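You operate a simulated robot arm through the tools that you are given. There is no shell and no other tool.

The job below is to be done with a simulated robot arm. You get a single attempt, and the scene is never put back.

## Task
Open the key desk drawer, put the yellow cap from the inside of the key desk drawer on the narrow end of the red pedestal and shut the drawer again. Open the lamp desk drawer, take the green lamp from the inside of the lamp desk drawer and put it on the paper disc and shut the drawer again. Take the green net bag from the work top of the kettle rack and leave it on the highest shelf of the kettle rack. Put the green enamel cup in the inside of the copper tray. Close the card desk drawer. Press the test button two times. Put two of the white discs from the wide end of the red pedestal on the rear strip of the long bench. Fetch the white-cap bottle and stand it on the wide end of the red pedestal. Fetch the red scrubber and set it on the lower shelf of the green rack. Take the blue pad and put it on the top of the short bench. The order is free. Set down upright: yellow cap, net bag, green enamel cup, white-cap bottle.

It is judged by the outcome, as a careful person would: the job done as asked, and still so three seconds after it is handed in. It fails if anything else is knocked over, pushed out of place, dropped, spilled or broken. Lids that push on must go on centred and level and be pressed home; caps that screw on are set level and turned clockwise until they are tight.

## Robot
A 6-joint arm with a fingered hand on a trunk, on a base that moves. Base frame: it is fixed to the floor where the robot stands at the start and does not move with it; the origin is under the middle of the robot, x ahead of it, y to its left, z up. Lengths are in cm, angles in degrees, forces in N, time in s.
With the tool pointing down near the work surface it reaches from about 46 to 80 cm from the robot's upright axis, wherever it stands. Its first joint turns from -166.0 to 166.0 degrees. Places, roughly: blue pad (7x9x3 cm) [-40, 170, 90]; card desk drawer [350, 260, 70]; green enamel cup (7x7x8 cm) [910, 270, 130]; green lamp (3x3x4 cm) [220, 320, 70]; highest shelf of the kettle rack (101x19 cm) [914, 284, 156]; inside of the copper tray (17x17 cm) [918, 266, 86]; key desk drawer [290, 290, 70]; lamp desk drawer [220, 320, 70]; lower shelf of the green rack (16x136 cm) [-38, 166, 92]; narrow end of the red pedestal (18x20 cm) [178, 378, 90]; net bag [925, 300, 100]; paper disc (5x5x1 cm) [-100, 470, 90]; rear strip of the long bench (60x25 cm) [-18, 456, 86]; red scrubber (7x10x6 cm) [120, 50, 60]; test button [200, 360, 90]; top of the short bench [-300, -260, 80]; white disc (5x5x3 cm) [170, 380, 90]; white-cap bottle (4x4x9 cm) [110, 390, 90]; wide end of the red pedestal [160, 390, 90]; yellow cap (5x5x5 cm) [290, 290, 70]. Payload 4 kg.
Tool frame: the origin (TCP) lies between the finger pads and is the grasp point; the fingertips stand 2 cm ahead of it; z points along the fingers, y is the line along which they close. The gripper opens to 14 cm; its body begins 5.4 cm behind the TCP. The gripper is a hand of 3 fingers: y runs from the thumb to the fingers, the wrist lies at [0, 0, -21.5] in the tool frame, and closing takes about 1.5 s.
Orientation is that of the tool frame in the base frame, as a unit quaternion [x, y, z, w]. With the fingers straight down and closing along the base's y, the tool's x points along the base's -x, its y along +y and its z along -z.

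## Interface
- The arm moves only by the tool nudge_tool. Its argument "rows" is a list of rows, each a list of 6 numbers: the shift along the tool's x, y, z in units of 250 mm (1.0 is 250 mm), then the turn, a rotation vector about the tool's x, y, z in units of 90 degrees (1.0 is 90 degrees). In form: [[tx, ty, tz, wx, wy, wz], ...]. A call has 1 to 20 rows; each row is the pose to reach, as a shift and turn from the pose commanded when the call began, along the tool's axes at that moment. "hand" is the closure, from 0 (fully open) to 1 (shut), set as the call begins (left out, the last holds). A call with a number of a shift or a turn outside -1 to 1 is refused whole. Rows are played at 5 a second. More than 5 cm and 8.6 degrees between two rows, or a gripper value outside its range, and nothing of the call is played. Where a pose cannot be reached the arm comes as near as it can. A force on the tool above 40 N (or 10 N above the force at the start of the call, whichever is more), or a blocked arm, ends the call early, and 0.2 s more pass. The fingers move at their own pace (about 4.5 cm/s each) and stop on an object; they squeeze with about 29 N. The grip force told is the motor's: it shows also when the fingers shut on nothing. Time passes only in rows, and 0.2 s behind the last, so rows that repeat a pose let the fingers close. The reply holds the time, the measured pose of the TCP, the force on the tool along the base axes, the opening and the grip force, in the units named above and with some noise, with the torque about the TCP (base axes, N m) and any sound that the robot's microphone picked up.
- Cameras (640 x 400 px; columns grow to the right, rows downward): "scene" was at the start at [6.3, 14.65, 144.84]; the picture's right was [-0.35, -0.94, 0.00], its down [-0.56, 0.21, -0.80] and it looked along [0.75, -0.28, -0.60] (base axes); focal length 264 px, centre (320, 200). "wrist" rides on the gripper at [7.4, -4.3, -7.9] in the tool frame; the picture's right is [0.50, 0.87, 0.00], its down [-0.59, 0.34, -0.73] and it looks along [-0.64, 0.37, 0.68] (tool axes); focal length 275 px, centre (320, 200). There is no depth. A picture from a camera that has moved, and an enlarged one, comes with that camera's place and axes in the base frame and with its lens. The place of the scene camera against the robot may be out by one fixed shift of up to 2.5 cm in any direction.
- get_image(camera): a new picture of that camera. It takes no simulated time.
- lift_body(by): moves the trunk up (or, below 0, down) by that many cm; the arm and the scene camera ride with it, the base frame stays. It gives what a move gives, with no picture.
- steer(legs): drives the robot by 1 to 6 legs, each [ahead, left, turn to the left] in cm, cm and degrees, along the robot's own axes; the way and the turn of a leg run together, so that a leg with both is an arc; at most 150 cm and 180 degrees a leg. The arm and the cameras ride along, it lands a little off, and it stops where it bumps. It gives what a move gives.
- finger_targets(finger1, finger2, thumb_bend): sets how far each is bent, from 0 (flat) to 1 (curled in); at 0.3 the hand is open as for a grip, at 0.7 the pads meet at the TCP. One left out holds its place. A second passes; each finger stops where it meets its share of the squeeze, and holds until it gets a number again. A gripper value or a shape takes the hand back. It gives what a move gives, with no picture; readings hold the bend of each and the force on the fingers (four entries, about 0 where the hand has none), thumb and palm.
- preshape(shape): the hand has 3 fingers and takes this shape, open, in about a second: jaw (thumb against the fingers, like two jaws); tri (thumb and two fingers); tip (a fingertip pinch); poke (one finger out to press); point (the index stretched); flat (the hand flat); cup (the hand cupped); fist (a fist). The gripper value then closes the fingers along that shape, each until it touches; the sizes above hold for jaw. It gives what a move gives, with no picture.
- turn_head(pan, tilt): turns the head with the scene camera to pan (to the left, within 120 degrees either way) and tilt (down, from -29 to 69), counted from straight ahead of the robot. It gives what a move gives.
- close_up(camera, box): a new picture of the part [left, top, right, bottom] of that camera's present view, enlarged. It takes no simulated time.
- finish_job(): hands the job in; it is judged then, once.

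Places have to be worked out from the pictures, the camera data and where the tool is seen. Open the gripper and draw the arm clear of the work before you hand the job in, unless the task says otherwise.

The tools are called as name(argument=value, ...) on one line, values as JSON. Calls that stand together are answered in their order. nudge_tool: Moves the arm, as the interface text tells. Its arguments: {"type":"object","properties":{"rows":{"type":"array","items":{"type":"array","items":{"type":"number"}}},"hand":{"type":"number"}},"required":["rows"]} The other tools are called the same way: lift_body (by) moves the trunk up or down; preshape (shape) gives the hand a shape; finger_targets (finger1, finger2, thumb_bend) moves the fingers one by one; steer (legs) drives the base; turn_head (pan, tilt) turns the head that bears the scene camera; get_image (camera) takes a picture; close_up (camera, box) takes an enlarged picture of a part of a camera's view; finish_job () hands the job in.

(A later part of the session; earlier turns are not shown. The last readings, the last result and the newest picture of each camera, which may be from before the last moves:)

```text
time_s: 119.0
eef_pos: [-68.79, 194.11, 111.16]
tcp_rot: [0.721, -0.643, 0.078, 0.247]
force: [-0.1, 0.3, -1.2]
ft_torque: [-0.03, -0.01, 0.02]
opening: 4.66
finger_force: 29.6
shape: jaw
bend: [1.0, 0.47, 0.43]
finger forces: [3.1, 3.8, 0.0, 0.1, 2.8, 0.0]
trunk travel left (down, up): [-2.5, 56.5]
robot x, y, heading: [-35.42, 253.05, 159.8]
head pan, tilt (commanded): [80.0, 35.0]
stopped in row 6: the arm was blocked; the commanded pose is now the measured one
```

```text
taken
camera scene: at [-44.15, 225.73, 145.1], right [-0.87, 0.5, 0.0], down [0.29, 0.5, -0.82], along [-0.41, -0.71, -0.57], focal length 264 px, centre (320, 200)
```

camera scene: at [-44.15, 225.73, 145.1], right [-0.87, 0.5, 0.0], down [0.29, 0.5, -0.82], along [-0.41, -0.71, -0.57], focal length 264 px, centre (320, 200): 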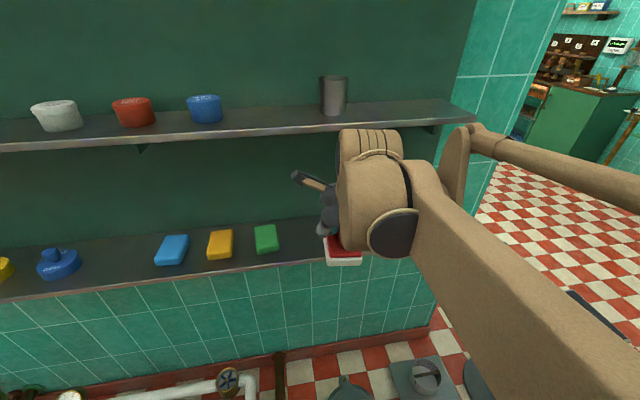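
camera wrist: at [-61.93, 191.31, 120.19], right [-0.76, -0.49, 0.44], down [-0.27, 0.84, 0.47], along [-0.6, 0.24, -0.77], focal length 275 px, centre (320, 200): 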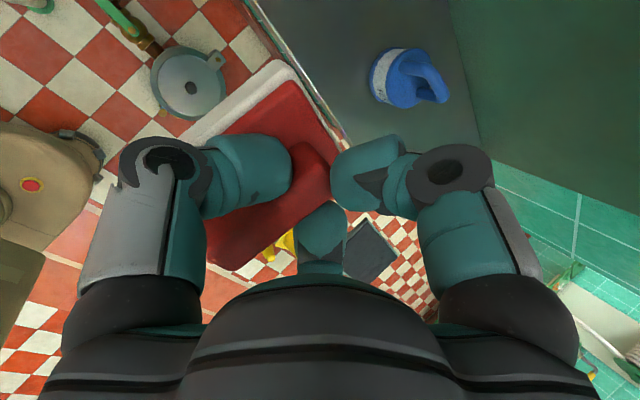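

The arm was blocked: it ran out of stretch at this height with the trunk near its lowest. I back off from the rack a bit, then raise the trunk 18 cm to gain reach.

nudge_tool(rows=[[-0.121, -0.063, -0.044, 0, 0, 0], [-0.243, -0.125, -0.089, 0, 0, 0], [-0.364, -0.188, -0.133, 0, 0, 0], [-0.485, -0.25, -0.177, 0, 0, 0]])

lift_body(by=18)

```text
time_s: 120.0
eef_pos: [-63.36, 207.05, 108.17]
tcp_rot: [0.723, -0.64, 0.08, 0.248]
force: [0.1, -0.9, -1.3]
ft_torque: [-0.03, 0.03, 0.0]
opening: 4.61
finger_force: 29.2
shape: jaw
bend: [1.0, 0.47, 0.43]
finger forces: [3.0, 3.7, 0.0, 0.0, 3.0, 0.1]
trunk travel left (down, up): [-2.5, 56.5]
robot x, y, heading: [-35.2, 253.0, 159.7]
head pan, tilt (commanded): [80.0, 35.0]
```

```text
time_s: 122.0
eef_pos: [-63.52, 206.92, 126.12]
tcp_rot: [0.723, -0.64, 0.079, 0.247]
force: [0.1, -0.3, -1.1]
ft_torque: [-0.04, 0.02, -0.02]
opening: 4.65
finger_force: 29.2
shape: jaw
bend: [1.0, 0.47, 0.43]
finger forces: [3.1, 3.7, 0.0, 0.1, 3.0, 0.1]
trunk travel left (down, up): [-20.5, 38.5]
robot x, y, heading: [-34.83, 253.02, 159.7]
head pan, tilt (commanded): [80.0, 35.0]
```

The trunk is up. I bring the hand back down in front of the gap at z≈110 and correct the small yaw drift (2.7°).

nudge_tool(rows=[[-0.03, -0.044, 0.121, 0.0026, 0.0015, -0.0052], [-0.061, -0.088, 0.242, 0.0052, 0.0031, -0.0104], [-0.091, -0.132, 0.362, 0.0077, 0.0046, -0.0155], [-0.122, -0.176, 0.483, 0.0103, 0.0062, -0.0207], [-0.152, -0.22, 0.604, 0.0129, 0.0077, -0.0259]])

get_image(camera="scene")

```text
time_s: 123.2
eef_pos: [-62.09, 203.95, 110.09]
tcp_rot: [0.736, -0.626, 0.084, 0.246]
force: [0.8, -1.6, -0.6]
ft_torque: [0.01, 0.04, -0.01]
opening: 4.61
finger_force: 28.9
shape: jaw
bend: [1.0, 0.47, 0.43]
finger forces: [3.0, 3.5, 0.0, 0.0, 3.0, 0.1]
trunk travel left (down, up): [-20.5, 38.5]
robot x, y, heading: [-35.15, 253.1, 159.9]
head pan, tilt (commanded): [80.0, 35.0]
```

```text
taken
camera scene: at [-44.14, 225.65, 163.09], right [-0.87, 0.5, 0.0], down [0.29, 0.5, -0.82], along [-0.41, -0.71, -0.57], focal length 264 px, centre (320, 200)
```

scene: 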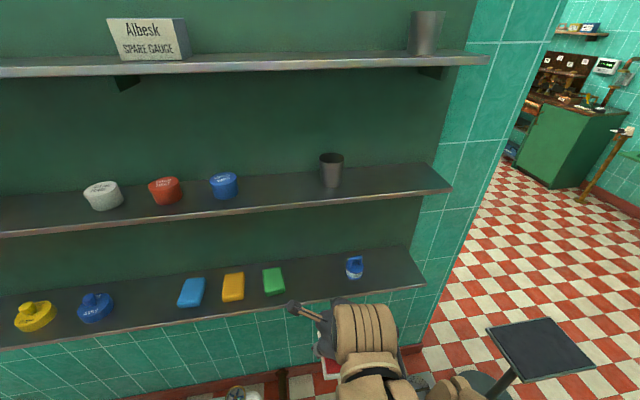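

Now I advance to the pre-drop point again (12 cm back along the tool axis).

nudge_tool(rows=[[0.096, 0.054, 0.079, 0, 0, 0], [0.192, 0.108, 0.159, 0, 0, 0], [0.288, 0.162, 0.238, 0, 0, 0], [0.384, 0.216, 0.317, 0, 0, 0], [0.48, 0.27, 0.397, 0, 0, 0], [0.576, 0.324, 0.476, 0, 0, 0]])

get_image(camera="wrist")

get_image(camera="scene")

```text
time_s: 123.9
eef_pos: [-64.81, 201.74, 112.2]
tcp_rot: [0.724, -0.639, 0.08, 0.247]
force: [-0.8, -0.5, 0.0]
ft_torque: [-0.03, 0.0, 0.03]
opening: 4.61
finger_force: 28.4
shape: jaw
bend: [1.0, 0.47, 0.43]
finger forces: [3.1, 3.7, 0.0, 0.0, 3.1, 0.0]
trunk travel left (down, up): [-20.5, 38.5]
robot x, y, heading: [-34.99, 253.18, 160.0]
head pan, tilt (commanded): [80.0, 35.0]
stopped in row 3: the arm was blocked; the commanded pose is now the measured one
```

```text
taken
camera wrist: at [-57.72, 199.14, 121.19], right [-0.75, -0.5, 0.44], down [-0.28, 0.84, 0.47], along [-0.6, 0.23, -0.77], focal length 275 px, centre (320, 200)
```

wrist: 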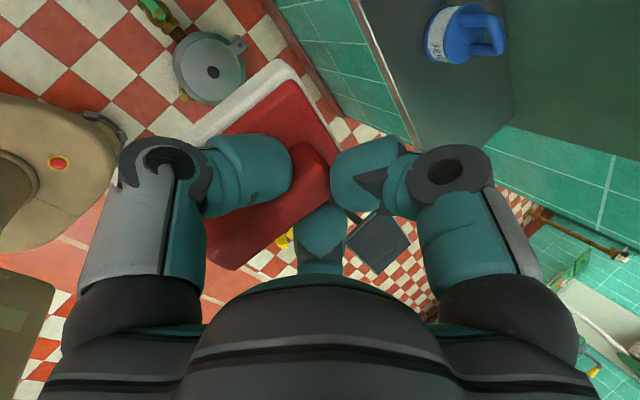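

```text
taken
camera scene: at [-44.16, 225.71, 163.09], right [-0.87, 0.5, 0.0], down [0.29, 0.5, -0.82], along [-0.41, -0.71, -0.57], focal length 264 px, centre (320, 200)
```

scene: 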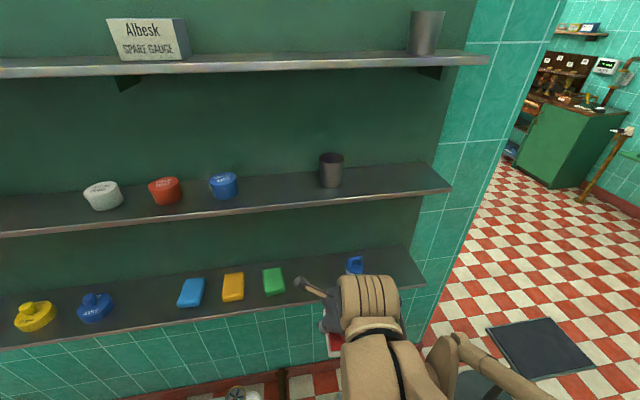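

Both blocks happened at the same hand-roll angle relative to the arm direction (about −140°), so a wrist joint limit is the cause. I back off and move the base 27 cm east and 8 cm nearer so the arm reaches from another direction.

nudge_tool(rows=[[-0.102, -0.053, -0.067, 0, 0, 0], [-0.203, -0.107, -0.133, 0, 0, 0], [-0.305, -0.16, -0.2, 0, 0, 0]])

steer(legs=[[-27, 8, 0]])

```text
time_s: 124.7
eef_pos: [-60.66, 211.01, 112.17]
tcp_rot: [0.727, -0.635, 0.081, 0.246]
force: [-0.1, 1.3, -0.9]
ft_torque: [-0.05, 0.0, 0.0]
opening: 4.65
finger_force: 28.3
shape: jaw
bend: [1.0, 0.47, 0.43]
finger forces: [3.1, 3.8, 0.0, 0.0, 3.1, 0.0]
trunk travel left (down, up): [-20.5, 38.5]
robot x, y, heading: [-35.63, 253.21, 159.8]
head pan, tilt (commanded): [80.0, 35.0]
```

```text
time_s: 126.7
eef_pos: [-38.14, 193.8, 112.14]
tcp_rot: [0.727, -0.636, 0.08, 0.247]
force: [0.6, -0.8, -0.7]
ft_torque: [-0.02, 0.02, 0.01]
opening: 4.61
finger_force: 28.9
shape: jaw
bend: [1.0, 0.47, 0.43]
finger forces: [3.1, 3.6, 0.0, 0.0, 3.3, 0.0]
trunk travel left (down, up): [-20.5, 38.5]
robot x, y, heading: [-12.64, 236.4, 159.9]
head pan, tilt (commanded): [80.0, 35.0]
```

The base is now at u≈−96, v≈216. I slide the hand back across to u≈−131 in front of the gap and correct the yaw.

nudge_tool(rows=[[-0.089, 0.147, 0.015, 0.0018, 0.001, -0.0035], [-0.177, 0.293, 0.029, 0.0035, 0.0021, -0.0071], [-0.266, 0.44, 0.044, 0.0053, 0.0031, -0.0106], [-0.355, 0.587, 0.059, 0.007, 0.0042, -0.0141], [-0.443, 0.733, 0.073, 0.0088, 0.0053, -0.0177], [-0.532, 0.88, 0.088, 0.0105, 0.0063, -0.0212]])

```text
time_s: 128.1
eef_pos: [-62.36, 203.25, 110.11]
tcp_rot: [0.739, -0.622, 0.086, 0.245]
force: [-0.2, -0.1, -0.4]
ft_torque: [-0.03, -0.01, 0.01]
opening: 4.63
finger_force: 29.4
shape: jaw
bend: [1.0, 0.47, 0.43]
finger forces: [2.8, 3.8, 0.0, 0.0, 3.2, 0.1]
trunk travel left (down, up): [-20.5, 38.5]
robot x, y, heading: [-12.46, 236.36, 159.8]
head pan, tilt (commanded): [80.0, 35.0]
```

Level and yaw are right, and the hand is before the gap. I advance to the pre-drop point.

nudge_tool(rows=[[0.091, 0.053, 0.077, 0, 0, 0], [0.183, 0.107, 0.155, 0, 0, 0], [0.274, 0.16, 0.232, 0, 0, 0], [0.365, 0.213, 0.309, 0, 0, 0], [0.457, 0.267, 0.387, 0, 0, 0], [0.548, 0.32, 0.464, 0, 0, 0]])

get_image(camera="wrist")

get_image(camera="scene")

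```text
time_s: 129.5
eef_pos: [-69.14, 184.69, 107.99]
tcp_rot: [0.739, -0.622, 0.085, 0.245]
force: [0.0, 0.3, -0.6]
ft_torque: [0.03, -0.01, 0.03]
opening: 4.63
finger_force: 28.6
shape: jaw
bend: [1.0, 0.47, 0.43]
finger forces: [2.7, 3.6, 0.0, 0.1, 3.1, 0.1]
trunk travel left (down, up): [-20.5, 38.5]
robot x, y, heading: [-12.73, 236.25, 160.0]
head pan, tilt (commanded): [80.0, 35.0]
```

```text
taken
camera wrist: at [-62.16, 182.3, 117.01], right [-0.73, -0.53, 0.44], down [-0.32, 0.82, 0.47], along [-0.61, 0.2, -0.77], focal length 275 px, centre (320, 200)
```

wrist: 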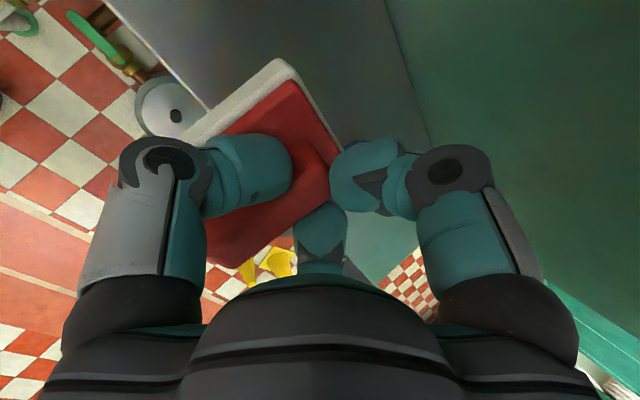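

```text
taken
camera scene: at [-21.61, 208.75, 163.07], right [-0.87, 0.5, 0.0], down [0.29, 0.5, -0.82], along [-0.41, -0.71, -0.57], focal length 264 px, centre (320, 200)
```

scene: 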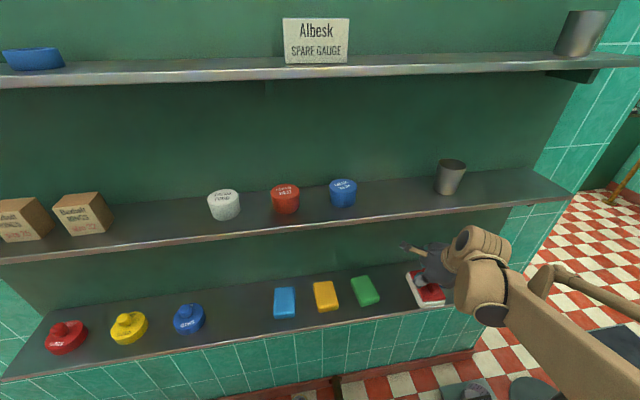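

The arm is free now, and the wrist view confirms the shelf front edge at v≈149.5. I descend along the tool axis 9 cm, then finish in small steps, watching the force.

nudge_tool(rows=[[0, 0, 0.09, 0, 0, 0], [0, 0, 0.18, 0, 0, 0], [0, 0, 0.27, 0, 0, 0], [0, 0, 0.36, 0, 0, 0]])

close_up(camera="scene", box=[360, 190, 520, 290])

get_image(camera="wrist")

```text
time_s: 130.5
eef_pos: [-70.62, 180.6, 100.15]
tcp_rot: [0.739, -0.621, 0.087, 0.245]
force: [0.4, -0.9, -0.8]
ft_torque: [0.01, 0.01, 0.05]
opening: 4.63
finger_force: 28.8
shape: jaw
bend: [1.0, 0.47, 0.43]
finger forces: [2.7, 4.3, 0.1, 0.0, 3.3, 0.0]
trunk travel left (down, up): [-20.5, 38.5]
robot x, y, heading: [-12.1, 236.63, 159.5]
head pan, tilt (commanded): [80.0, 35.0]
```

```text
4.00 times, centred on (440, 240) of scene
camera zoom: at [-21.59, 208.79, 163.08], right [-0.87, 0.5, 0.0], down [0.29, 0.5, -0.82], along [-0.41, -0.71, -0.57], focal length 1054 px, centre (-160, 40)
```

zoom: 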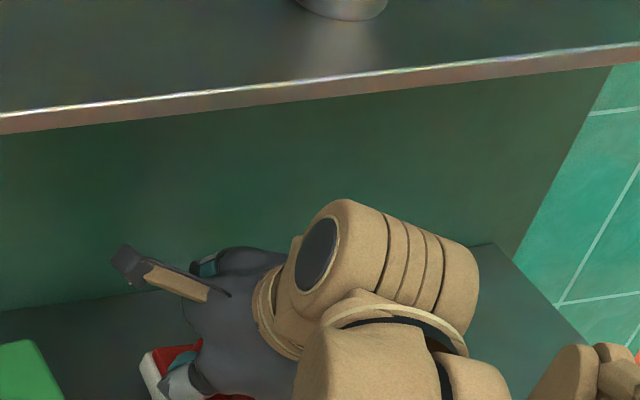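

```text
taken
camera wrist: at [-63.67, 178.24, 109.19], right [-0.73, -0.53, 0.44], down [-0.32, 0.82, 0.47], along [-0.61, 0.2, -0.77], focal length 275 px, centre (320, 200)
```

wrist: 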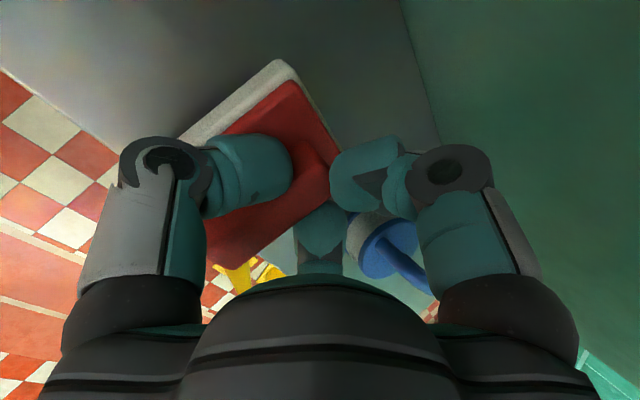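

The gap to the magnet (about 4 cm from the finger) is fine. I lower 1.5 cm, then check the force.

nudge_tool(rows=[[0, 0, 0.03, 0, 0, 0], [0, 0, 0.06, 0, 0, 0]])

nudge_tool(rows=[[0, 0, 0.02, 0, 0, 0], [0, 0, 0.02, 0, 0, 0]])

nudge_tool(rows=[[0, 0, 0.02, 0, 0, 0], [0, 0, 0.02, 0, 0, 0]])

```text
time_s: 131.1
eef_pos: [-70.59, 179.96, 99.07]
tcp_rot: [0.74, -0.621, 0.086, 0.245]
force: [7.0, 0.1, 12.1]
ft_torque: [0.08, -0.12, 0.0]
opening: 4.76
finger_force: 28.5
shape: jaw
bend: [1.0, 0.47, 0.42]
finger forces: [6.0, 6.8, 0.1, 0.0, 10.1, 0.1]
trunk travel left (down, up): [-20.5, 38.5]
robot x, y, heading: [-12.52, 236.14, 160.0]
head pan, tilt (commanded): [80.0, 35.0]
```

```text
time_s: 131.7
eef_pos: [-70.86, 179.82, 98.89]
tcp_rot: [0.738, -0.622, 0.085, 0.248]
force: [6.3, 0.0, 38.4]
ft_torque: [-0.02, -0.16, -0.03]
opening: 4.97
finger_force: 29.5
shape: jaw
bend: [0.47, 0.47, 0.42]
finger forces: [19.6, 9.9, 0.1, 0.0, 16.1, 0.1]
trunk travel left (down, up): [-20.5, 38.5]
robot x, y, heading: [-12.37, 236.28, 159.9]
head pan, tilt (commanded): [80.0, 35.0]
```

```text
time_s: 132.1
eef_pos: [-70.82, 179.64, 98.79]
tcp_rot: [0.739, -0.621, 0.086, 0.248]
force: [5.5, 2.3, 34.2]
ft_torque: [-0.09, -0.07, 0.01]
opening: 4.97
finger_force: 29.4
shape: jaw
bend: [0.47, 0.47, 0.42]
finger forces: [25.4, 5.5, 0.0, 0.0, 10.3, 0.0]
trunk travel left (down, up): [-20.5, 38.5]
robot x, y, heading: [-12.43, 236.25, 159.7]
head pan, tilt (commanded): [80.0, 35.0]
stopped in row 1: the force on the tool passed its limit at 50 N (the readings are from after the stop); the commanded pose is now the measured one
```

The brush is on the shelf (34 N push). I relieve the pressure by raising 0.25 cm and then open the hand partly.

nudge_tool(rows=[[0, 0, -0.01, 0, 0, 0], [0, 0, -0.01, 0, 0, 0]])

nudge_tool(rows=[[0, 0, 0, 0, 0, 0], [0, 0, 0, 0, 0, 0], [0, 0, 0, 0, 0, 0], [0, 0, 0, 0, 0, 0], [0, 0, 0, 0, 0, 0]], hand=0.3)

get_image(camera="wrist")

close_up(camera="scene", box=[360, 220, 520, 320])

```text
time_s: 132.7
eef_pos: [-70.81, 179.68, 98.72]
tcp_rot: [0.739, -0.621, 0.086, 0.248]
force: [4.9, -5.0, 27.3]
ft_torque: [-0.2, -0.03, 0.01]
opening: 4.93
finger_force: 28.8
shape: jaw
bend: [0.47, 0.48, 0.42]
finger forces: [22.0, 4.1, 0.0, 0.0, 10.0, 0.0]
trunk travel left (down, up): [-20.5, 38.5]
robot x, y, heading: [-12.55, 236.3, 160.0]
head pan, tilt (commanded): [80.0, 35.0]
```

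```text
time_s: 133.8
eef_pos: [-71.03, 179.77, 98.57]
tcp_rot: [0.739, -0.621, 0.085, 0.247]
force: [-10.9, -3.3, 29.8]
ft_torque: [-0.04, -0.49, -0.07]
opening: 8.1
finger_force: 0.1
shape: jaw
bend: [0.27, 0.27, 0.36]
finger forces: [0.1, 0.0, 0.0, 0.1, 29.1, 0.0]
trunk travel left (down, up): [-20.5, 38.5]
robot x, y, heading: [-12.59, 236.14, 159.6]
head pan, tilt (commanded): [80.0, 35.0]
```

```text
taken
camera wrist: at [-64.02, 177.5, 107.67], right [-0.73, -0.53, 0.44], down [-0.32, 0.82, 0.47], along [-0.61, 0.2, -0.77], focal length 275 px, centre (320, 200)
```

wrist: 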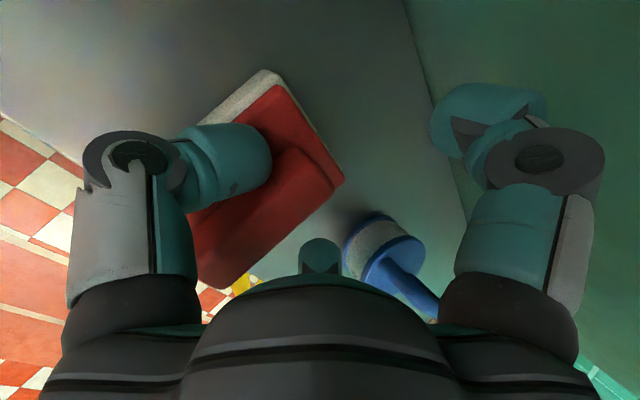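

```text
4.00 times, centred on (440, 270) of scene
camera zoom: at [-21.46, 209.08, 163.15], right [-0.86, 0.5, 0.0], down [0.29, 0.49, -0.82], along [-0.41, -0.71, -0.57], focal length 1054 px, centre (-160, -80)
```

zoom: 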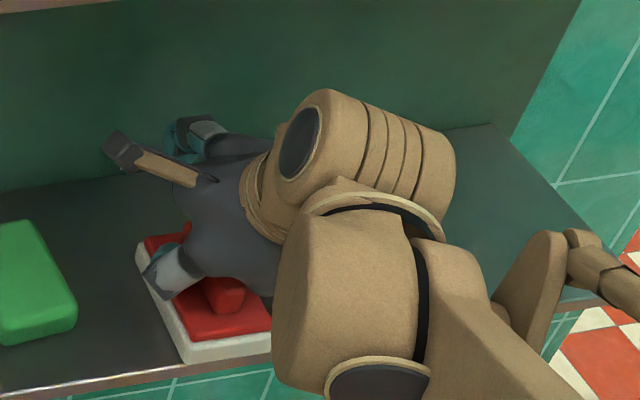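

The fingers let go, but the thumb tip still presses on the brush top (about 29 N downward). I raise the hand vertically a little to free it.

nudge_tool(rows=[[0.0086, 0.0051, -0.0173, 0, 0, 0], [0.0173, 0.0102, -0.0346, 0, 0, 0], [0.026, 0.0153, -0.052, 0, 0, 0]])

get_image(camera="wrist")

close_up(camera="scene", box=[360, 220, 520, 320])

```text
time_s: 134.7
eef_pos: [-70.94, 179.59, 99.87]
tcp_rot: [0.739, -0.621, 0.087, 0.245]
force: [0.1, 0.3, -0.4]
ft_torque: [0.01, 0.01, -0.03]
opening: 9.75
finger_force: 0.1
shape: jaw
bend: [0.27, 0.27, 0.25]
finger forces: [0.0, 0.1, 0.0, 0.0, 0.0, 0.1]
trunk travel left (down, up): [-20.5, 38.5]
robot x, y, heading: [-12.38, 236.22, 159.7]
head pan, tilt (commanded): [80.0, 35.0]
```

```text
taken
camera wrist: at [-63.94, 177.3, 108.93], right [-0.73, -0.53, 0.44], down [-0.32, 0.82, 0.47], along [-0.61, 0.2, -0.77], focal length 275 px, centre (320, 200)
```

wrist: 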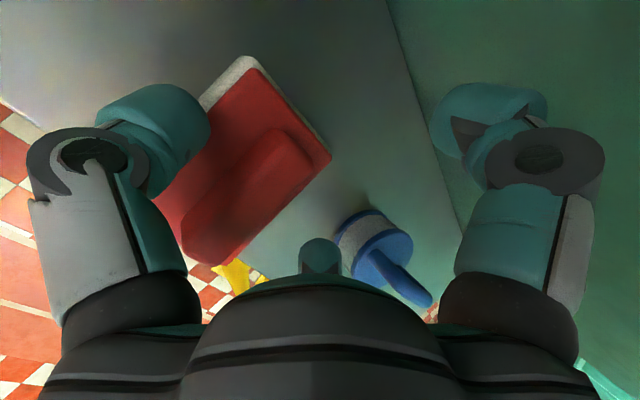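

```text
4.00 times, centred on (440, 270) of scene
camera zoom: at [-21.54, 208.85, 163.07], right [-0.87, 0.5, 0.0], down [0.29, 0.5, -0.82], along [-0.41, -0.71, -0.57], focal length 1054 px, centre (-160, -80)
```

zoom: 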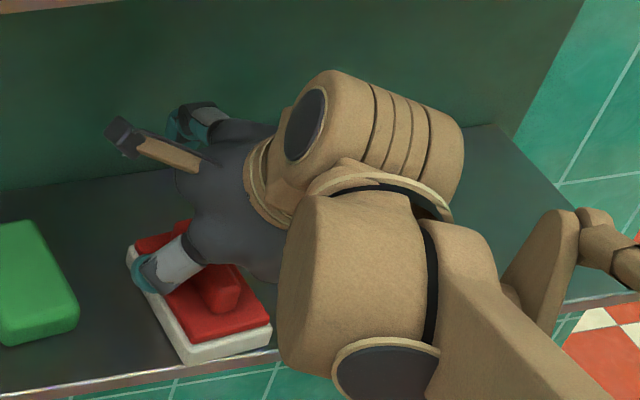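

The brush now rests on the lower shelf within its edges and the fingers are free. I withdraw along the tool axis.

nudge_tool(rows=[[0, 0, -0.08, 0, 0, 0], [0, 0, -0.2, 0, 0, 0], [0, 0, -0.36, 0, 0, 0], [0, 0, -0.52, 0, 0, 0], [0, 0, -0.7, 0, 0, 0]])

get_image(camera="scene")

close_up(camera="scene", box=[240, 240, 480, 390])

```text
time_s: 135.8
eef_pos: [-67.95, 188.01, 115.15]
tcp_rot: [0.739, -0.622, 0.087, 0.246]
force: [0.5, 0.3, 0.6]
ft_torque: [-0.01, -0.01, 0.0]
opening: 9.76
finger_force: 0.0
shape: jaw
bend: [0.27, 0.27, 0.25]
finger forces: [0.0, 0.0, 0.0, 0.0, 0.0, 0.1]
trunk travel left (down, up): [-20.5, 38.5]
robot x, y, heading: [-12.65, 236.25, 160.0]
head pan, tilt (commanded): [80.0, 35.0]
```

```text
taken
camera scene: at [-21.45, 208.97, 163.12], right [-0.87, 0.5, 0.0], down [0.29, 0.5, -0.82], along [-0.41, -0.71, -0.57], focal length 264 px, centre (320, 200)
```

scene: 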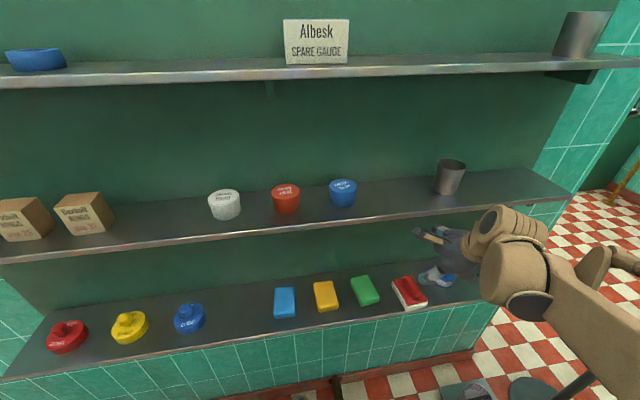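

```text
2.67 times, centred on (360, 315) of scene
camera zoom: at [-21.45, 208.97, 163.12], right [-0.87, 0.5, 0.0], down [0.29, 0.5, -0.82], along [-0.41, -0.71, -0.57], focal length 703 px, centre (213, -107)
```

zoom: 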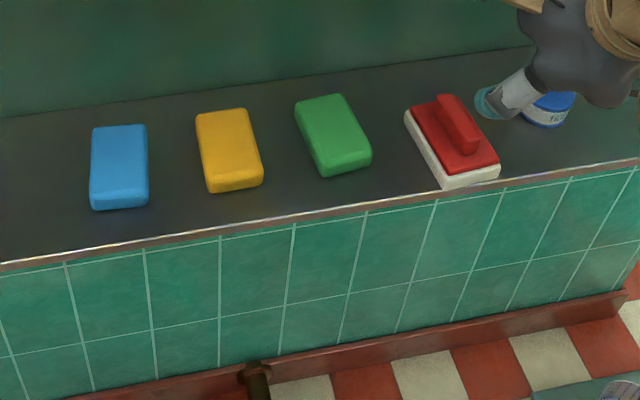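

The brush's front lies flush with the shelf's front edge, so I'd like it about 2 cm further in. I close the hand, move out and down in front of it, to push it gently inward.

nudge_tool(rows=[[-0.106, -0.087, -0.078, 0, 0, 0], [-0.212, -0.173, -0.157, 0, 0, 0], [-0.318, -0.26, -0.235, 0, 0, 0], [-0.318, -0.26, -0.235, 0, 0, 0], [-0.318, -0.26, -0.235, 0, 0, 0]], hand=1)

nudge_tool(rows=[[-0.062, -0.037, 0.125, 0, 0, 0], [-0.125, -0.074, 0.25, 0, 0, 0], [-0.187, -0.11, 0.374, 0, 0, 0], [-0.25, -0.147, 0.499, 0, 0, 0], [-0.312, -0.184, 0.624, 0, 0, 0]])

get_image(camera="wrist")

get_image(camera="scene")

```text
time_s: 137.1
eef_pos: [-62.36, 198.35, 115.16]
tcp_rot: [0.739, -0.622, 0.086, 0.246]
force: [0.3, 0.9, 0.4]
ft_torque: [-0.02, 0.01, 0.0]
opening: 0.01
finger_force: 0.1
shape: jaw
bend: [0.72, 0.72, 0.7]
finger forces: [0.0, 0.0, 0.0, 0.1, 0.0, 0.1]
trunk travel left (down, up): [-20.5, 38.5]
robot x, y, heading: [-12.4, 236.3, 160.0]
head pan, tilt (commanded): [80.0, 35.0]
```

```text
time_s: 138.2
eef_pos: [-62.49, 198.3, 96.97]
tcp_rot: [0.738, -0.622, 0.086, 0.246]
force: [0.6, 1.1, -1.1]
ft_torque: [-0.02, -0.01, 0.02]
opening: 0.0
finger_force: 28.8
shape: jaw
bend: [0.73, 0.73, 0.7]
finger forces: [0.1, 0.0, 0.0, 0.0, 0.0, 0.1]
trunk travel left (down, up): [-20.5, 38.5]
robot x, y, heading: [-12.42, 236.32, 159.6]
head pan, tilt (commanded): [80.0, 35.0]
```

```text
taken
camera wrist: at [-55.46, 195.94, 106.01], right [-0.73, -0.53, 0.44], down [-0.32, 0.82, 0.47], along [-0.61, 0.2, -0.77], focal length 275 px, centre (320, 200)
```

wrist: 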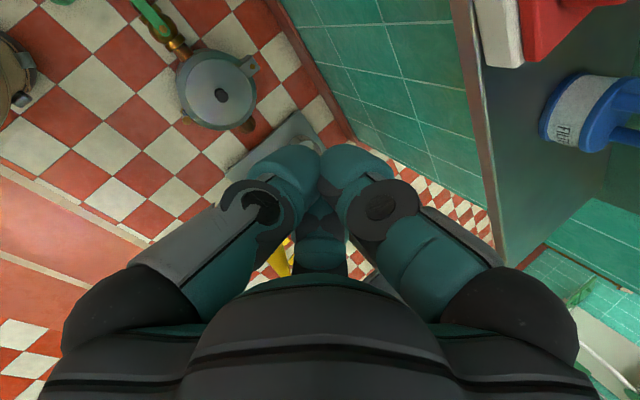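

```text
taken
camera scene: at [-21.62, 208.81, 163.08], right [-0.86, 0.5, 0.0], down [0.29, 0.5, -0.82], along [-0.41, -0.71, -0.57], focal length 264 px, centre (320, 200)
```

scene: 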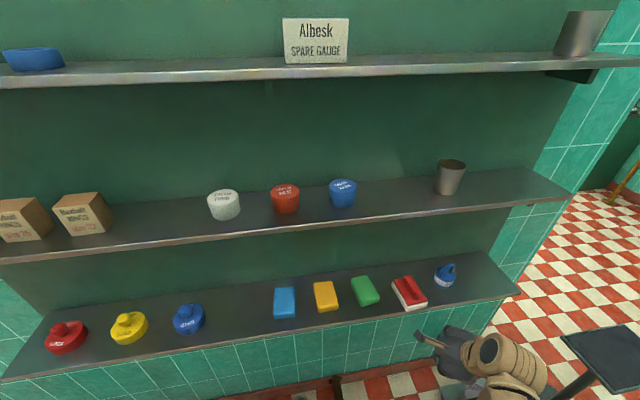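

In the wrist view the near corner seems about 1.5 cm inside the edge. I zoom to judge whether a push is needed.

close_up(camera="scene", box=[350, 250, 478, 330])

close_up(camera="wrist", box=[400, 0, 640, 150])

```text
5.00 times, centred on (414, 290) of scene
camera zoom: at [-21.62, 208.81, 163.08], right [-0.86, 0.5, 0.0], down [0.29, 0.5, -0.82], along [-0.41, -0.71, -0.57], focal length 1318 px, centre (-150, -250)
```

zoom: 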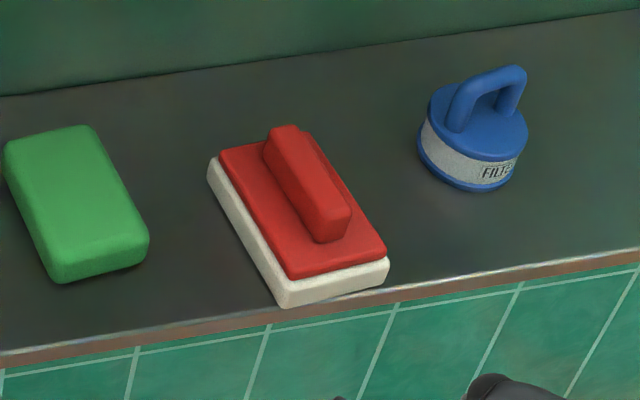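

```text
2.67 times, centred on (520, 75) of wrist
camera zoom: at [-55.46, 195.94, 106.01], right [-0.73, -0.53, 0.44], down [-0.32, 0.82, 0.47], along [-0.61, 0.2, -0.77], focal length 734 px, centre (-213, 533)
```

zoom: 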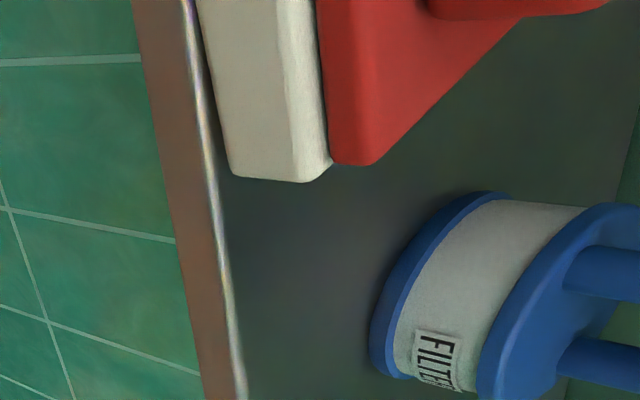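

The brush is wholly on the shelf, so I leave it. Next is the blue pad: I'll turn the hand 60° (thumb toward me), away from the joint limit, raise it and move over to the blue pad.

nudge_tool(rows=[[0.002, 0.001, -0.074, 0, 0, -0.083], [0.005, 0.002, -0.148, 0, 0, -0.167], [0.007, 0.003, -0.221, 0, 0, -0.25], [0.009, 0.005, -0.295, 0, 0, -0.333], [0.011, 0.006, -0.369, 0, 0, -0.417], [0.014, 0.007, -0.443, 0, 0, -0.5], [0.016, 0.008, -0.516, 0, 0, -0.583], [0.018, 0.009, -0.59, 0, 0, -0.667]])

```text
time_s: 140.1
eef_pos: [-59.69, 204.82, 110.16]
tcp_rot: [0.951, -0.168, -0.049, 0.256]
force: [-0.3, -0.5, 0.0]
ft_torque: [-0.04, 0.0, 0.01]
opening: 0.0
finger_force: 29.4
shape: jaw
bend: [0.73, 0.73, 0.7]
finger forces: [0.1, 0.0, 0.0, 0.0, 0.0, 0.1]
trunk travel left (down, up): [-20.5, 38.5]
robot x, y, heading: [-12.31, 236.33, 159.6]
head pan, tilt (commanded): [80.0, 35.0]
```

Thumb is now on the near/low side. I move along the rack toward the blue pad (u≈−91), easing the tilt to about 22°.

nudge_tool(rows=[[0.16, 0, 0, 0.018, 0, 0], [0.32, 0, 0, 0.036, 0, 0], [0.48, 0, 0, 0.053, 0, 0], [0.64, 0, 0, 0.071, 0, 0], [0.8, 0, 0, 0.089, 0, 0]])

nudge_tool(rows=[[0.16, 0, 0, 0, 0, 0], [0.32, 0, 0, 0, 0, 0], [0.48, 0, 0, 0, 0, 0], [0.6, 0, 0, 0, 0, 0], [0.72, 0, 0, 0, 0, 0]])

get_image(camera="wrist")

get_image(camera="scene")

```text
time_s: 141.2
eef_pos: [-41.01, 197.8, 109.94]
tcp_rot: [0.966, -0.172, -0.037, 0.188]
force: [0.4, -0.4, -0.3]
ft_torque: [0.03, 0.01, 0.01]
opening: 0.0
finger_force: 29.1
shape: jaw
bend: [0.73, 0.73, 0.7]
finger forces: [0.0, 0.0, 0.0, 0.0, 0.0, 0.0]
trunk travel left (down, up): [-20.5, 38.5]
robot x, y, heading: [-12.56, 236.48, 159.9]
head pan, tilt (commanded): [80.0, 35.0]
```

```text
time_s: 142.3
eef_pos: [-35.09, 195.81, 109.94]
tcp_rot: [0.945, -0.263, -0.054, 0.185]
force: [-0.2, -0.1, 0.1]
ft_torque: [0.01, -0.02, -0.01]
opening: 0.0
finger_force: 29.0
shape: jaw
bend: [0.73, 0.73, 0.7]
finger forces: [0.1, 0.1, 0.0, 0.0, 0.1, 0.0]
trunk travel left (down, up): [-20.5, 38.5]
robot x, y, heading: [-12.28, 236.37, 160.1]
head pan, tilt (commanded): [80.0, 35.0]
stopped in row 5: the arm was blocked; the commanded pose is now the measured one
```

```text
taken
camera wrist: at [-25.27, 197.9, 115.67], right [0.01, -0.95, 0.32], down [-0.52, 0.27, 0.81], along [-0.86, -0.18, -0.49], focal length 275 px, centre (320, 200)
```

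wrist: 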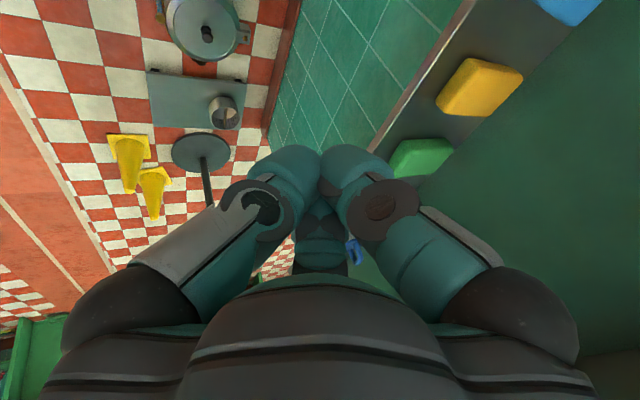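

```text
taken
camera scene: at [-21.56, 208.87, 163.1], right [-0.86, 0.5, 0.0], down [0.29, 0.5, -0.82], along [-0.41, -0.71, -0.57], focal length 264 px, centre (320, 200)
```

scene: 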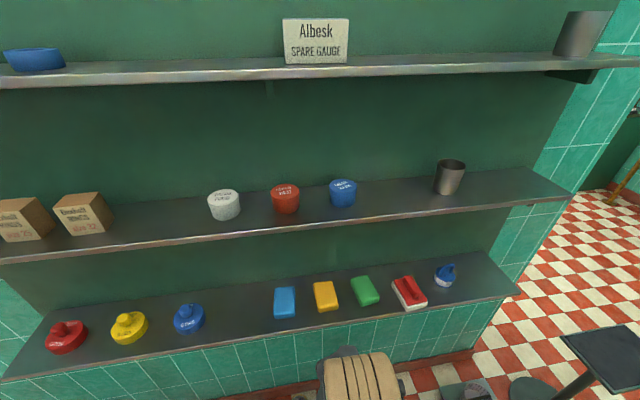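

The arm got too close to the robot's own axis there (radius limit), with a small yaw drift. I reach out toward the rack first and correct the yaw, then go on sideways.

nudge_tool(rows=[[0.028, 0.145, 0.059, 0, 0.014, -0.034], [0.056, 0.291, 0.119, 0, 0.028, -0.068], [0.084, 0.436, 0.178, 0, 0.042, -0.1027]])

get_image(camera="wrist")

```text
time_s: 143.3
eef_pos: [-40.37, 187.61, 110.91]
tcp_rot: [0.961, -0.198, -0.041, 0.187]
force: [-0.6, -0.3, 0.1]
ft_torque: [-0.02, 0.0, -0.02]
opening: 0.0
finger_force: 28.9
shape: jaw
bend: [0.73, 0.73, 0.7]
finger forces: [0.0, 0.0, 0.0, 0.1, 0.1, 0.0]
trunk travel left (down, up): [-20.5, 38.5]
robot x, y, heading: [-12.76, 236.38, 159.8]
head pan, tilt (commanded): [80.0, 35.0]
stopped in row 3: the arm was blocked; the commanded pose is now the measured one
```

```text
taken
camera wrist: at [-30.92, 191.08, 116.76], right [0.14, -0.94, 0.32], down [-0.55, 0.2, 0.81], along [-0.82, -0.29, -0.49], focal length 275 px, centre (320, 200)
```

wrist: 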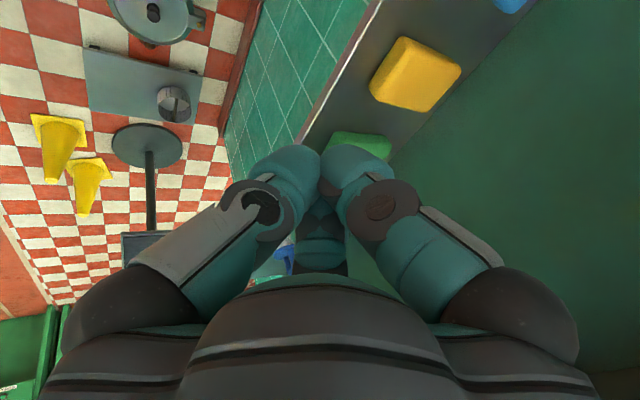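

All four blocks share one arm direction, about 80° to the robot's left: that is the first joint's end. I back away from the rack and turn the base to face it, so the arm works in front.

steer(legs=[[0, -45, 0], [0, 0, 89.5]])

turn_head(pan=0, tilt=40)

get_image(camera="scene")

```text
time_s: 149.8
eef_pos: [51.17, 249.78, 110.97]
tcp_rot: [0.821, 0.537, 0.102, 0.162]
force: [0.1, 0.6, 0.0]
ft_torque: [0.0, -0.02, 0.01]
opening: 0.0
finger_force: 29.2
shape: jaw
bend: [0.73, 0.73, 0.7]
finger forces: [0.0, 0.0, 0.0, 0.0, 0.0, 0.0]
trunk travel left (down, up): [-20.5, 38.5]
robot x, y, heading: [2.87, 277.88, -110.4]
head pan, tilt (commanded): [80.0, 35.0]
```

```text
time_s: 151.3
eef_pos: [51.16, 249.84, 111.01]
tcp_rot: [0.821, 0.537, 0.103, 0.162]
force: [-0.7, -0.4, 0.0]
ft_torque: [-0.02, 0.04, -0.01]
opening: 0.0
finger_force: 29.2
shape: jaw
bend: [0.73, 0.73, 0.7]
finger forces: [0.0, 0.0, 0.1, 0.1, 0.0, 0.0]
trunk travel left (down, up): [-20.5, 38.5]
robot x, y, heading: [2.67, 278.17, -110.2]
head pan, tilt (commanded): [0.0, 40.0]
```

```text
taken
camera scene: at [18.54, 263.6, 162.97], right [-0.95, 0.31, 0.0], down [0.18, 0.56, -0.81], along [-0.25, -0.77, -0.59], focal length 264 px, centre (320, 200)
```

scene: 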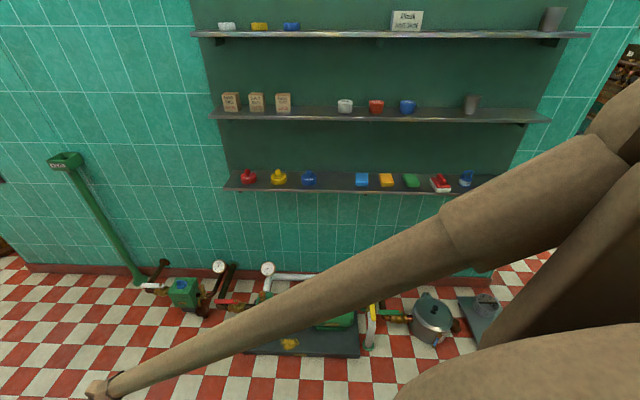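

Robot faces the rack from v≈261. I swing the arm rigidly about the robot axis 86° clockwise, from its left side to its front, in four equal moves.

nudge_tool(rows=[[-0.1666, -0.0243, -0.009, 0.0002, -0.018, 0.0442], [-0.3309, -0.0602, -0.0228, 0.0005, -0.036, 0.0884], [-0.4918, -0.1074, -0.0411, 0.0007, -0.054, 0.1326], [-0.6485, -0.1655, -0.0639, 0.0009, -0.072, 0.1768], [-0.8, -0.2344, -0.0912, 0.0011, -0.09, 0.221]])

nudge_tool(rows=[[-0.1666, -0.0243, -0.009, 0.0002, -0.018, 0.0442], [-0.3309, -0.0602, -0.0228, 0.0005, -0.036, 0.0884], [-0.4918, -0.1074, -0.0411, 0.0007, -0.054, 0.1326], [-0.6485, -0.1655, -0.0639, 0.0009, -0.072, 0.1768], [-0.8, -0.2344, -0.0912, 0.0011, -0.09, 0.221]])

nudge_tool(rows=[[-0.1666, -0.0243, -0.009, 0.0002, -0.018, 0.0442], [-0.3309, -0.0602, -0.0228, 0.0005, -0.036, 0.0884], [-0.4918, -0.1074, -0.0411, 0.0007, -0.054, 0.1326], [-0.6485, -0.1655, -0.0639, 0.0009, -0.072, 0.1768], [-0.8, -0.2344, -0.0912, 0.0011, -0.09, 0.221]])

nudge_tool(rows=[[-0.1666, -0.0243, -0.009, 0.0002, -0.018, 0.0442], [-0.3309, -0.0602, -0.0228, 0.0005, -0.036, 0.0884], [-0.4918, -0.1074, -0.0411, 0.0007, -0.054, 0.1326], [-0.6485, -0.1655, -0.0639, 0.0009, -0.072, 0.1768], [-0.8, -0.2344, -0.0912, 0.0011, -0.09, 0.221]])

get_image(camera="scene")

```text
time_s: 152.5
eef_pos: [37.08, 234.03, 110.95]
tcp_rot: [0.907, 0.374, 0.071, 0.179]
force: [0.9, -0.1, 1.0]
ft_torque: [0.04, 0.0, 0.0]
opening: 0.0
finger_force: 28.9
shape: jaw
bend: [0.73, 0.73, 0.7]
finger forces: [0.0, 0.1, 0.0, 0.0, 0.1, 0.0]
trunk travel left (down, up): [-20.5, 38.5]
robot x, y, heading: [2.49, 277.63, -110.6]
head pan, tilt (commanded): [0.0, 40.0]
```

```text
time_s: 153.7
eef_pos: [18.61, 224.37, 110.94]
tcp_rot: [0.961, 0.199, 0.036, 0.189]
force: [-0.3, -0.4, 0.2]
ft_torque: [0.0, 0.01, 0.01]
opening: 0.0
finger_force: 28.7
shape: jaw
bend: [0.73, 0.73, 0.7]
finger forces: [0.0, 0.0, 0.0, 0.0, 0.0, 0.0]
trunk travel left (down, up): [-20.5, 38.5]
robot x, y, heading: [2.53, 278.21, -110.5]
head pan, tilt (commanded): [0.0, 40.0]
```

```text
time_s: 154.9
eef_pos: [-2.19, 222.28, 111.01]
tcp_rot: [0.981, 0.017, 0.001, 0.193]
force: [-0.8, -0.8, 0.0]
ft_torque: [-0.02, 0.0, 0.02]
opening: 0.0
finger_force: 29.4
shape: jaw
bend: [0.73, 0.73, 0.7]
finger forces: [0.1, 0.0, 0.1, 0.0, 0.0, 0.1]
trunk travel left (down, up): [-20.5, 38.5]
robot x, y, heading: [2.79, 277.89, -110.3]
head pan, tilt (commanded): [0.0, 40.0]
```

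```text
time_s: 156.1
eef_pos: [-22.41, 227.9, 110.97]
tcp_rot: [0.967, -0.167, -0.035, 0.19]
force: [0.0, 0.0, 0.7]
ft_torque: [-0.04, 0.01, 0.0]
opening: 0.03
finger_force: 28.7
shape: jaw
bend: [0.73, 0.73, 0.7]
finger forces: [0.0, 0.1, 0.0, 0.0, 0.1, 0.0]
trunk travel left (down, up): [-20.5, 38.5]
robot x, y, heading: [2.58, 277.97, -110.4]
head pan, tilt (commanded): [0.0, 40.0]
```

```text
taken
camera scene: at [18.17, 263.98, 162.36], right [-0.94, 0.35, 0.0], down [0.23, 0.6, -0.77], along [-0.27, -0.72, -0.64], focal length 264 px, centre (320, 200)
```

scene: 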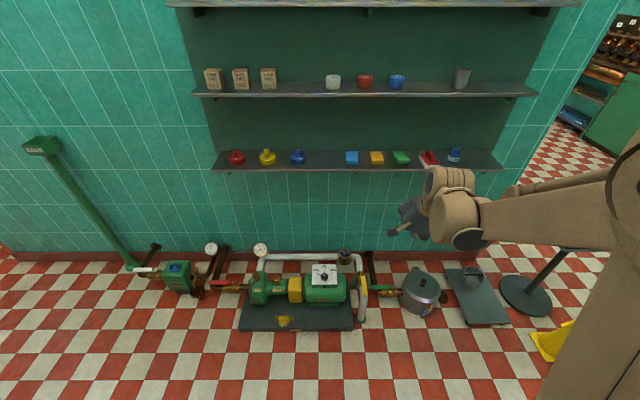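

The arm now points at the rack in front of the robot. I drive 36 cm ahead and 11 cm left so the hand is before the blue pad, still clear of the pump plate.

steer(legs=[[36, 11, 0]])

turn_head(pan=-15, tilt=45)

get_image(camera="scene")

get_image(camera="wrist")

```text
time_s: 158.5
eef_pos: [-24.46, 189.94, 110.96]
tcp_rot: [0.968, -0.165, -0.035, 0.188]
force: [0.3, -0.1, 0.0]
ft_torque: [0.04, 0.02, -0.03]
opening: 0.03
finger_force: 28.8
shape: jaw
bend: [0.73, 0.73, 0.7]
finger forces: [0.1, 0.1, 0.0, 0.0, 0.0, 0.0]
trunk travel left (down, up): [-20.5, 38.5]
robot x, y, heading: [0.19, 240.03, -110.3]
head pan, tilt (commanded): [0.0, 40.0]
```

```text
time_s: 159.3
eef_pos: [-24.52, 190.13, 110.95]
tcp_rot: [0.967, -0.165, -0.035, 0.189]
force: [0.7, -0.2, 0.5]
ft_torque: [-0.04, -0.03, -0.02]
opening: 0.0
finger_force: 29.2
shape: jaw
bend: [0.73, 0.73, 0.7]
finger forces: [0.1, 0.0, 0.2, 0.0, 0.1, 0.0]
trunk travel left (down, up): [-20.5, 38.5]
robot x, y, heading: [0.74, 240.64, -110.3]
head pan, tilt (commanded): [-15.0, 45.0]
```

```text
taken
camera scene: at [14.25, 227.62, 161.62], right [-0.82, 0.58, 0.0], down [0.41, 0.58, -0.71], along [-0.41, -0.58, -0.71], focal length 264 px, centre (320, 200)
```

scene: 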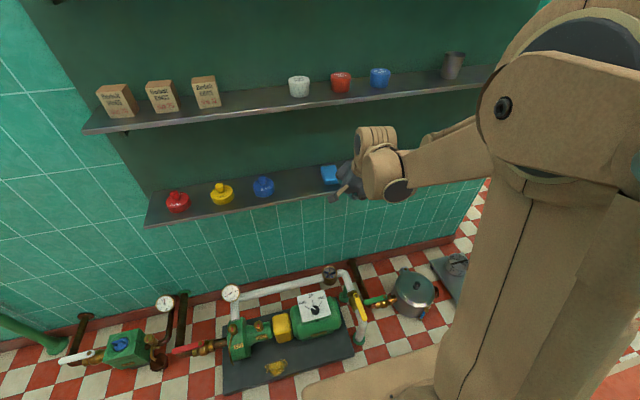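

```text
taken
camera wrist: at [-15.24, 194.16, 116.77], right [0.21, -0.92, 0.32], down [-0.56, 0.16, 0.81], along [-0.8, -0.35, -0.49], focal length 275 px, centre (320, 200)
```

wrist: 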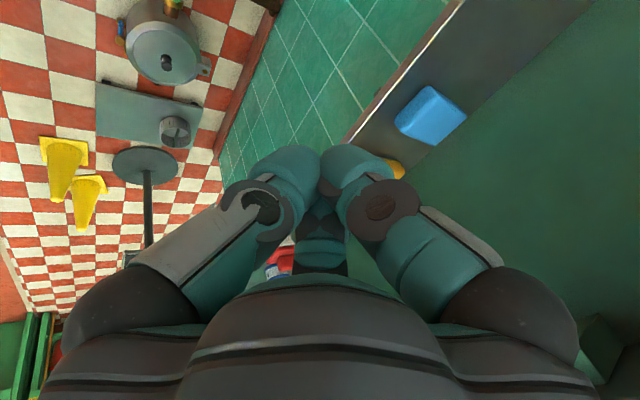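

The pad's centre is near u −93, v 141. Since it lies too deep under the middle shelf for a steep grasp, I'll press on it with closed fingertips and draw it forward to the edge. I tilt to 35° and approach.

nudge_tool(rows=[[-0.019, 0.124, 0.094, -0.028, 0, 0], [-0.038, 0.248, 0.188, -0.056, 0, 0], [-0.058, 0.372, 0.282, -0.085, 0, 0], [-0.077, 0.496, 0.376, -0.113, 0, 0], [-0.096, 0.62, 0.47, -0.141, 0, 0]])

get_image(camera="wrist")

get_image(camera="scene")

```text
time_s: 160.5
eef_pos: [-33.23, 173.17, 105.88]
tcp_rot: [0.94, -0.161, -0.052, 0.295]
force: [0.2, -0.3, -0.9]
ft_torque: [-0.02, 0.01, -0.01]
opening: 0.0
finger_force: 29.1
shape: jaw
bend: [0.73, 0.73, 0.7]
finger forces: [0.0, 0.0, 0.0, 0.1, 0.0, 0.1]
trunk travel left (down, up): [-20.5, 38.5]
robot x, y, heading: [0.46, 239.89, -110.2]
head pan, tilt (commanded): [-15.0, 45.0]
```

```text
taken
camera wrist: at [-23.51, 178.25, 109.97], right [0.24, -0.84, 0.49], down [-0.5, 0.33, 0.8], along [-0.83, -0.44, -0.34], focal length 275 px, centre (320, 200)
```

wrist: 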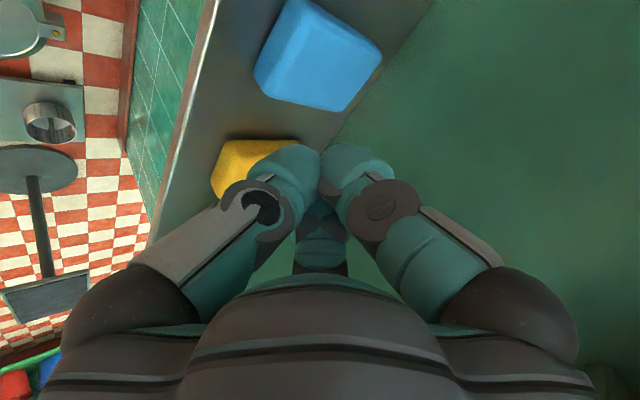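

```text
taken
camera scene: at [14.18, 227.51, 161.62], right [-0.81, 0.58, 0.0], down [0.41, 0.58, -0.71], along [-0.41, -0.58, -0.71], focal length 264 px, centre (320, 200)
```

scene: 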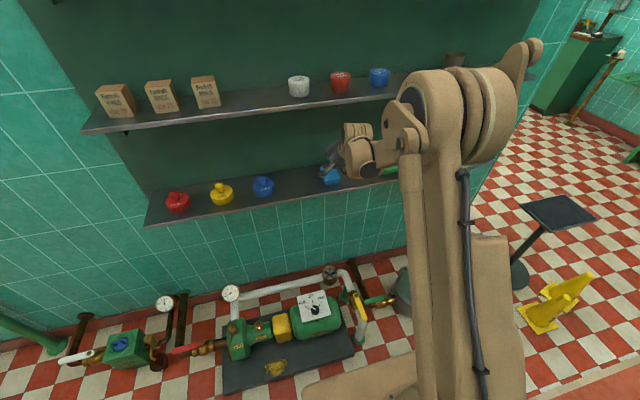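

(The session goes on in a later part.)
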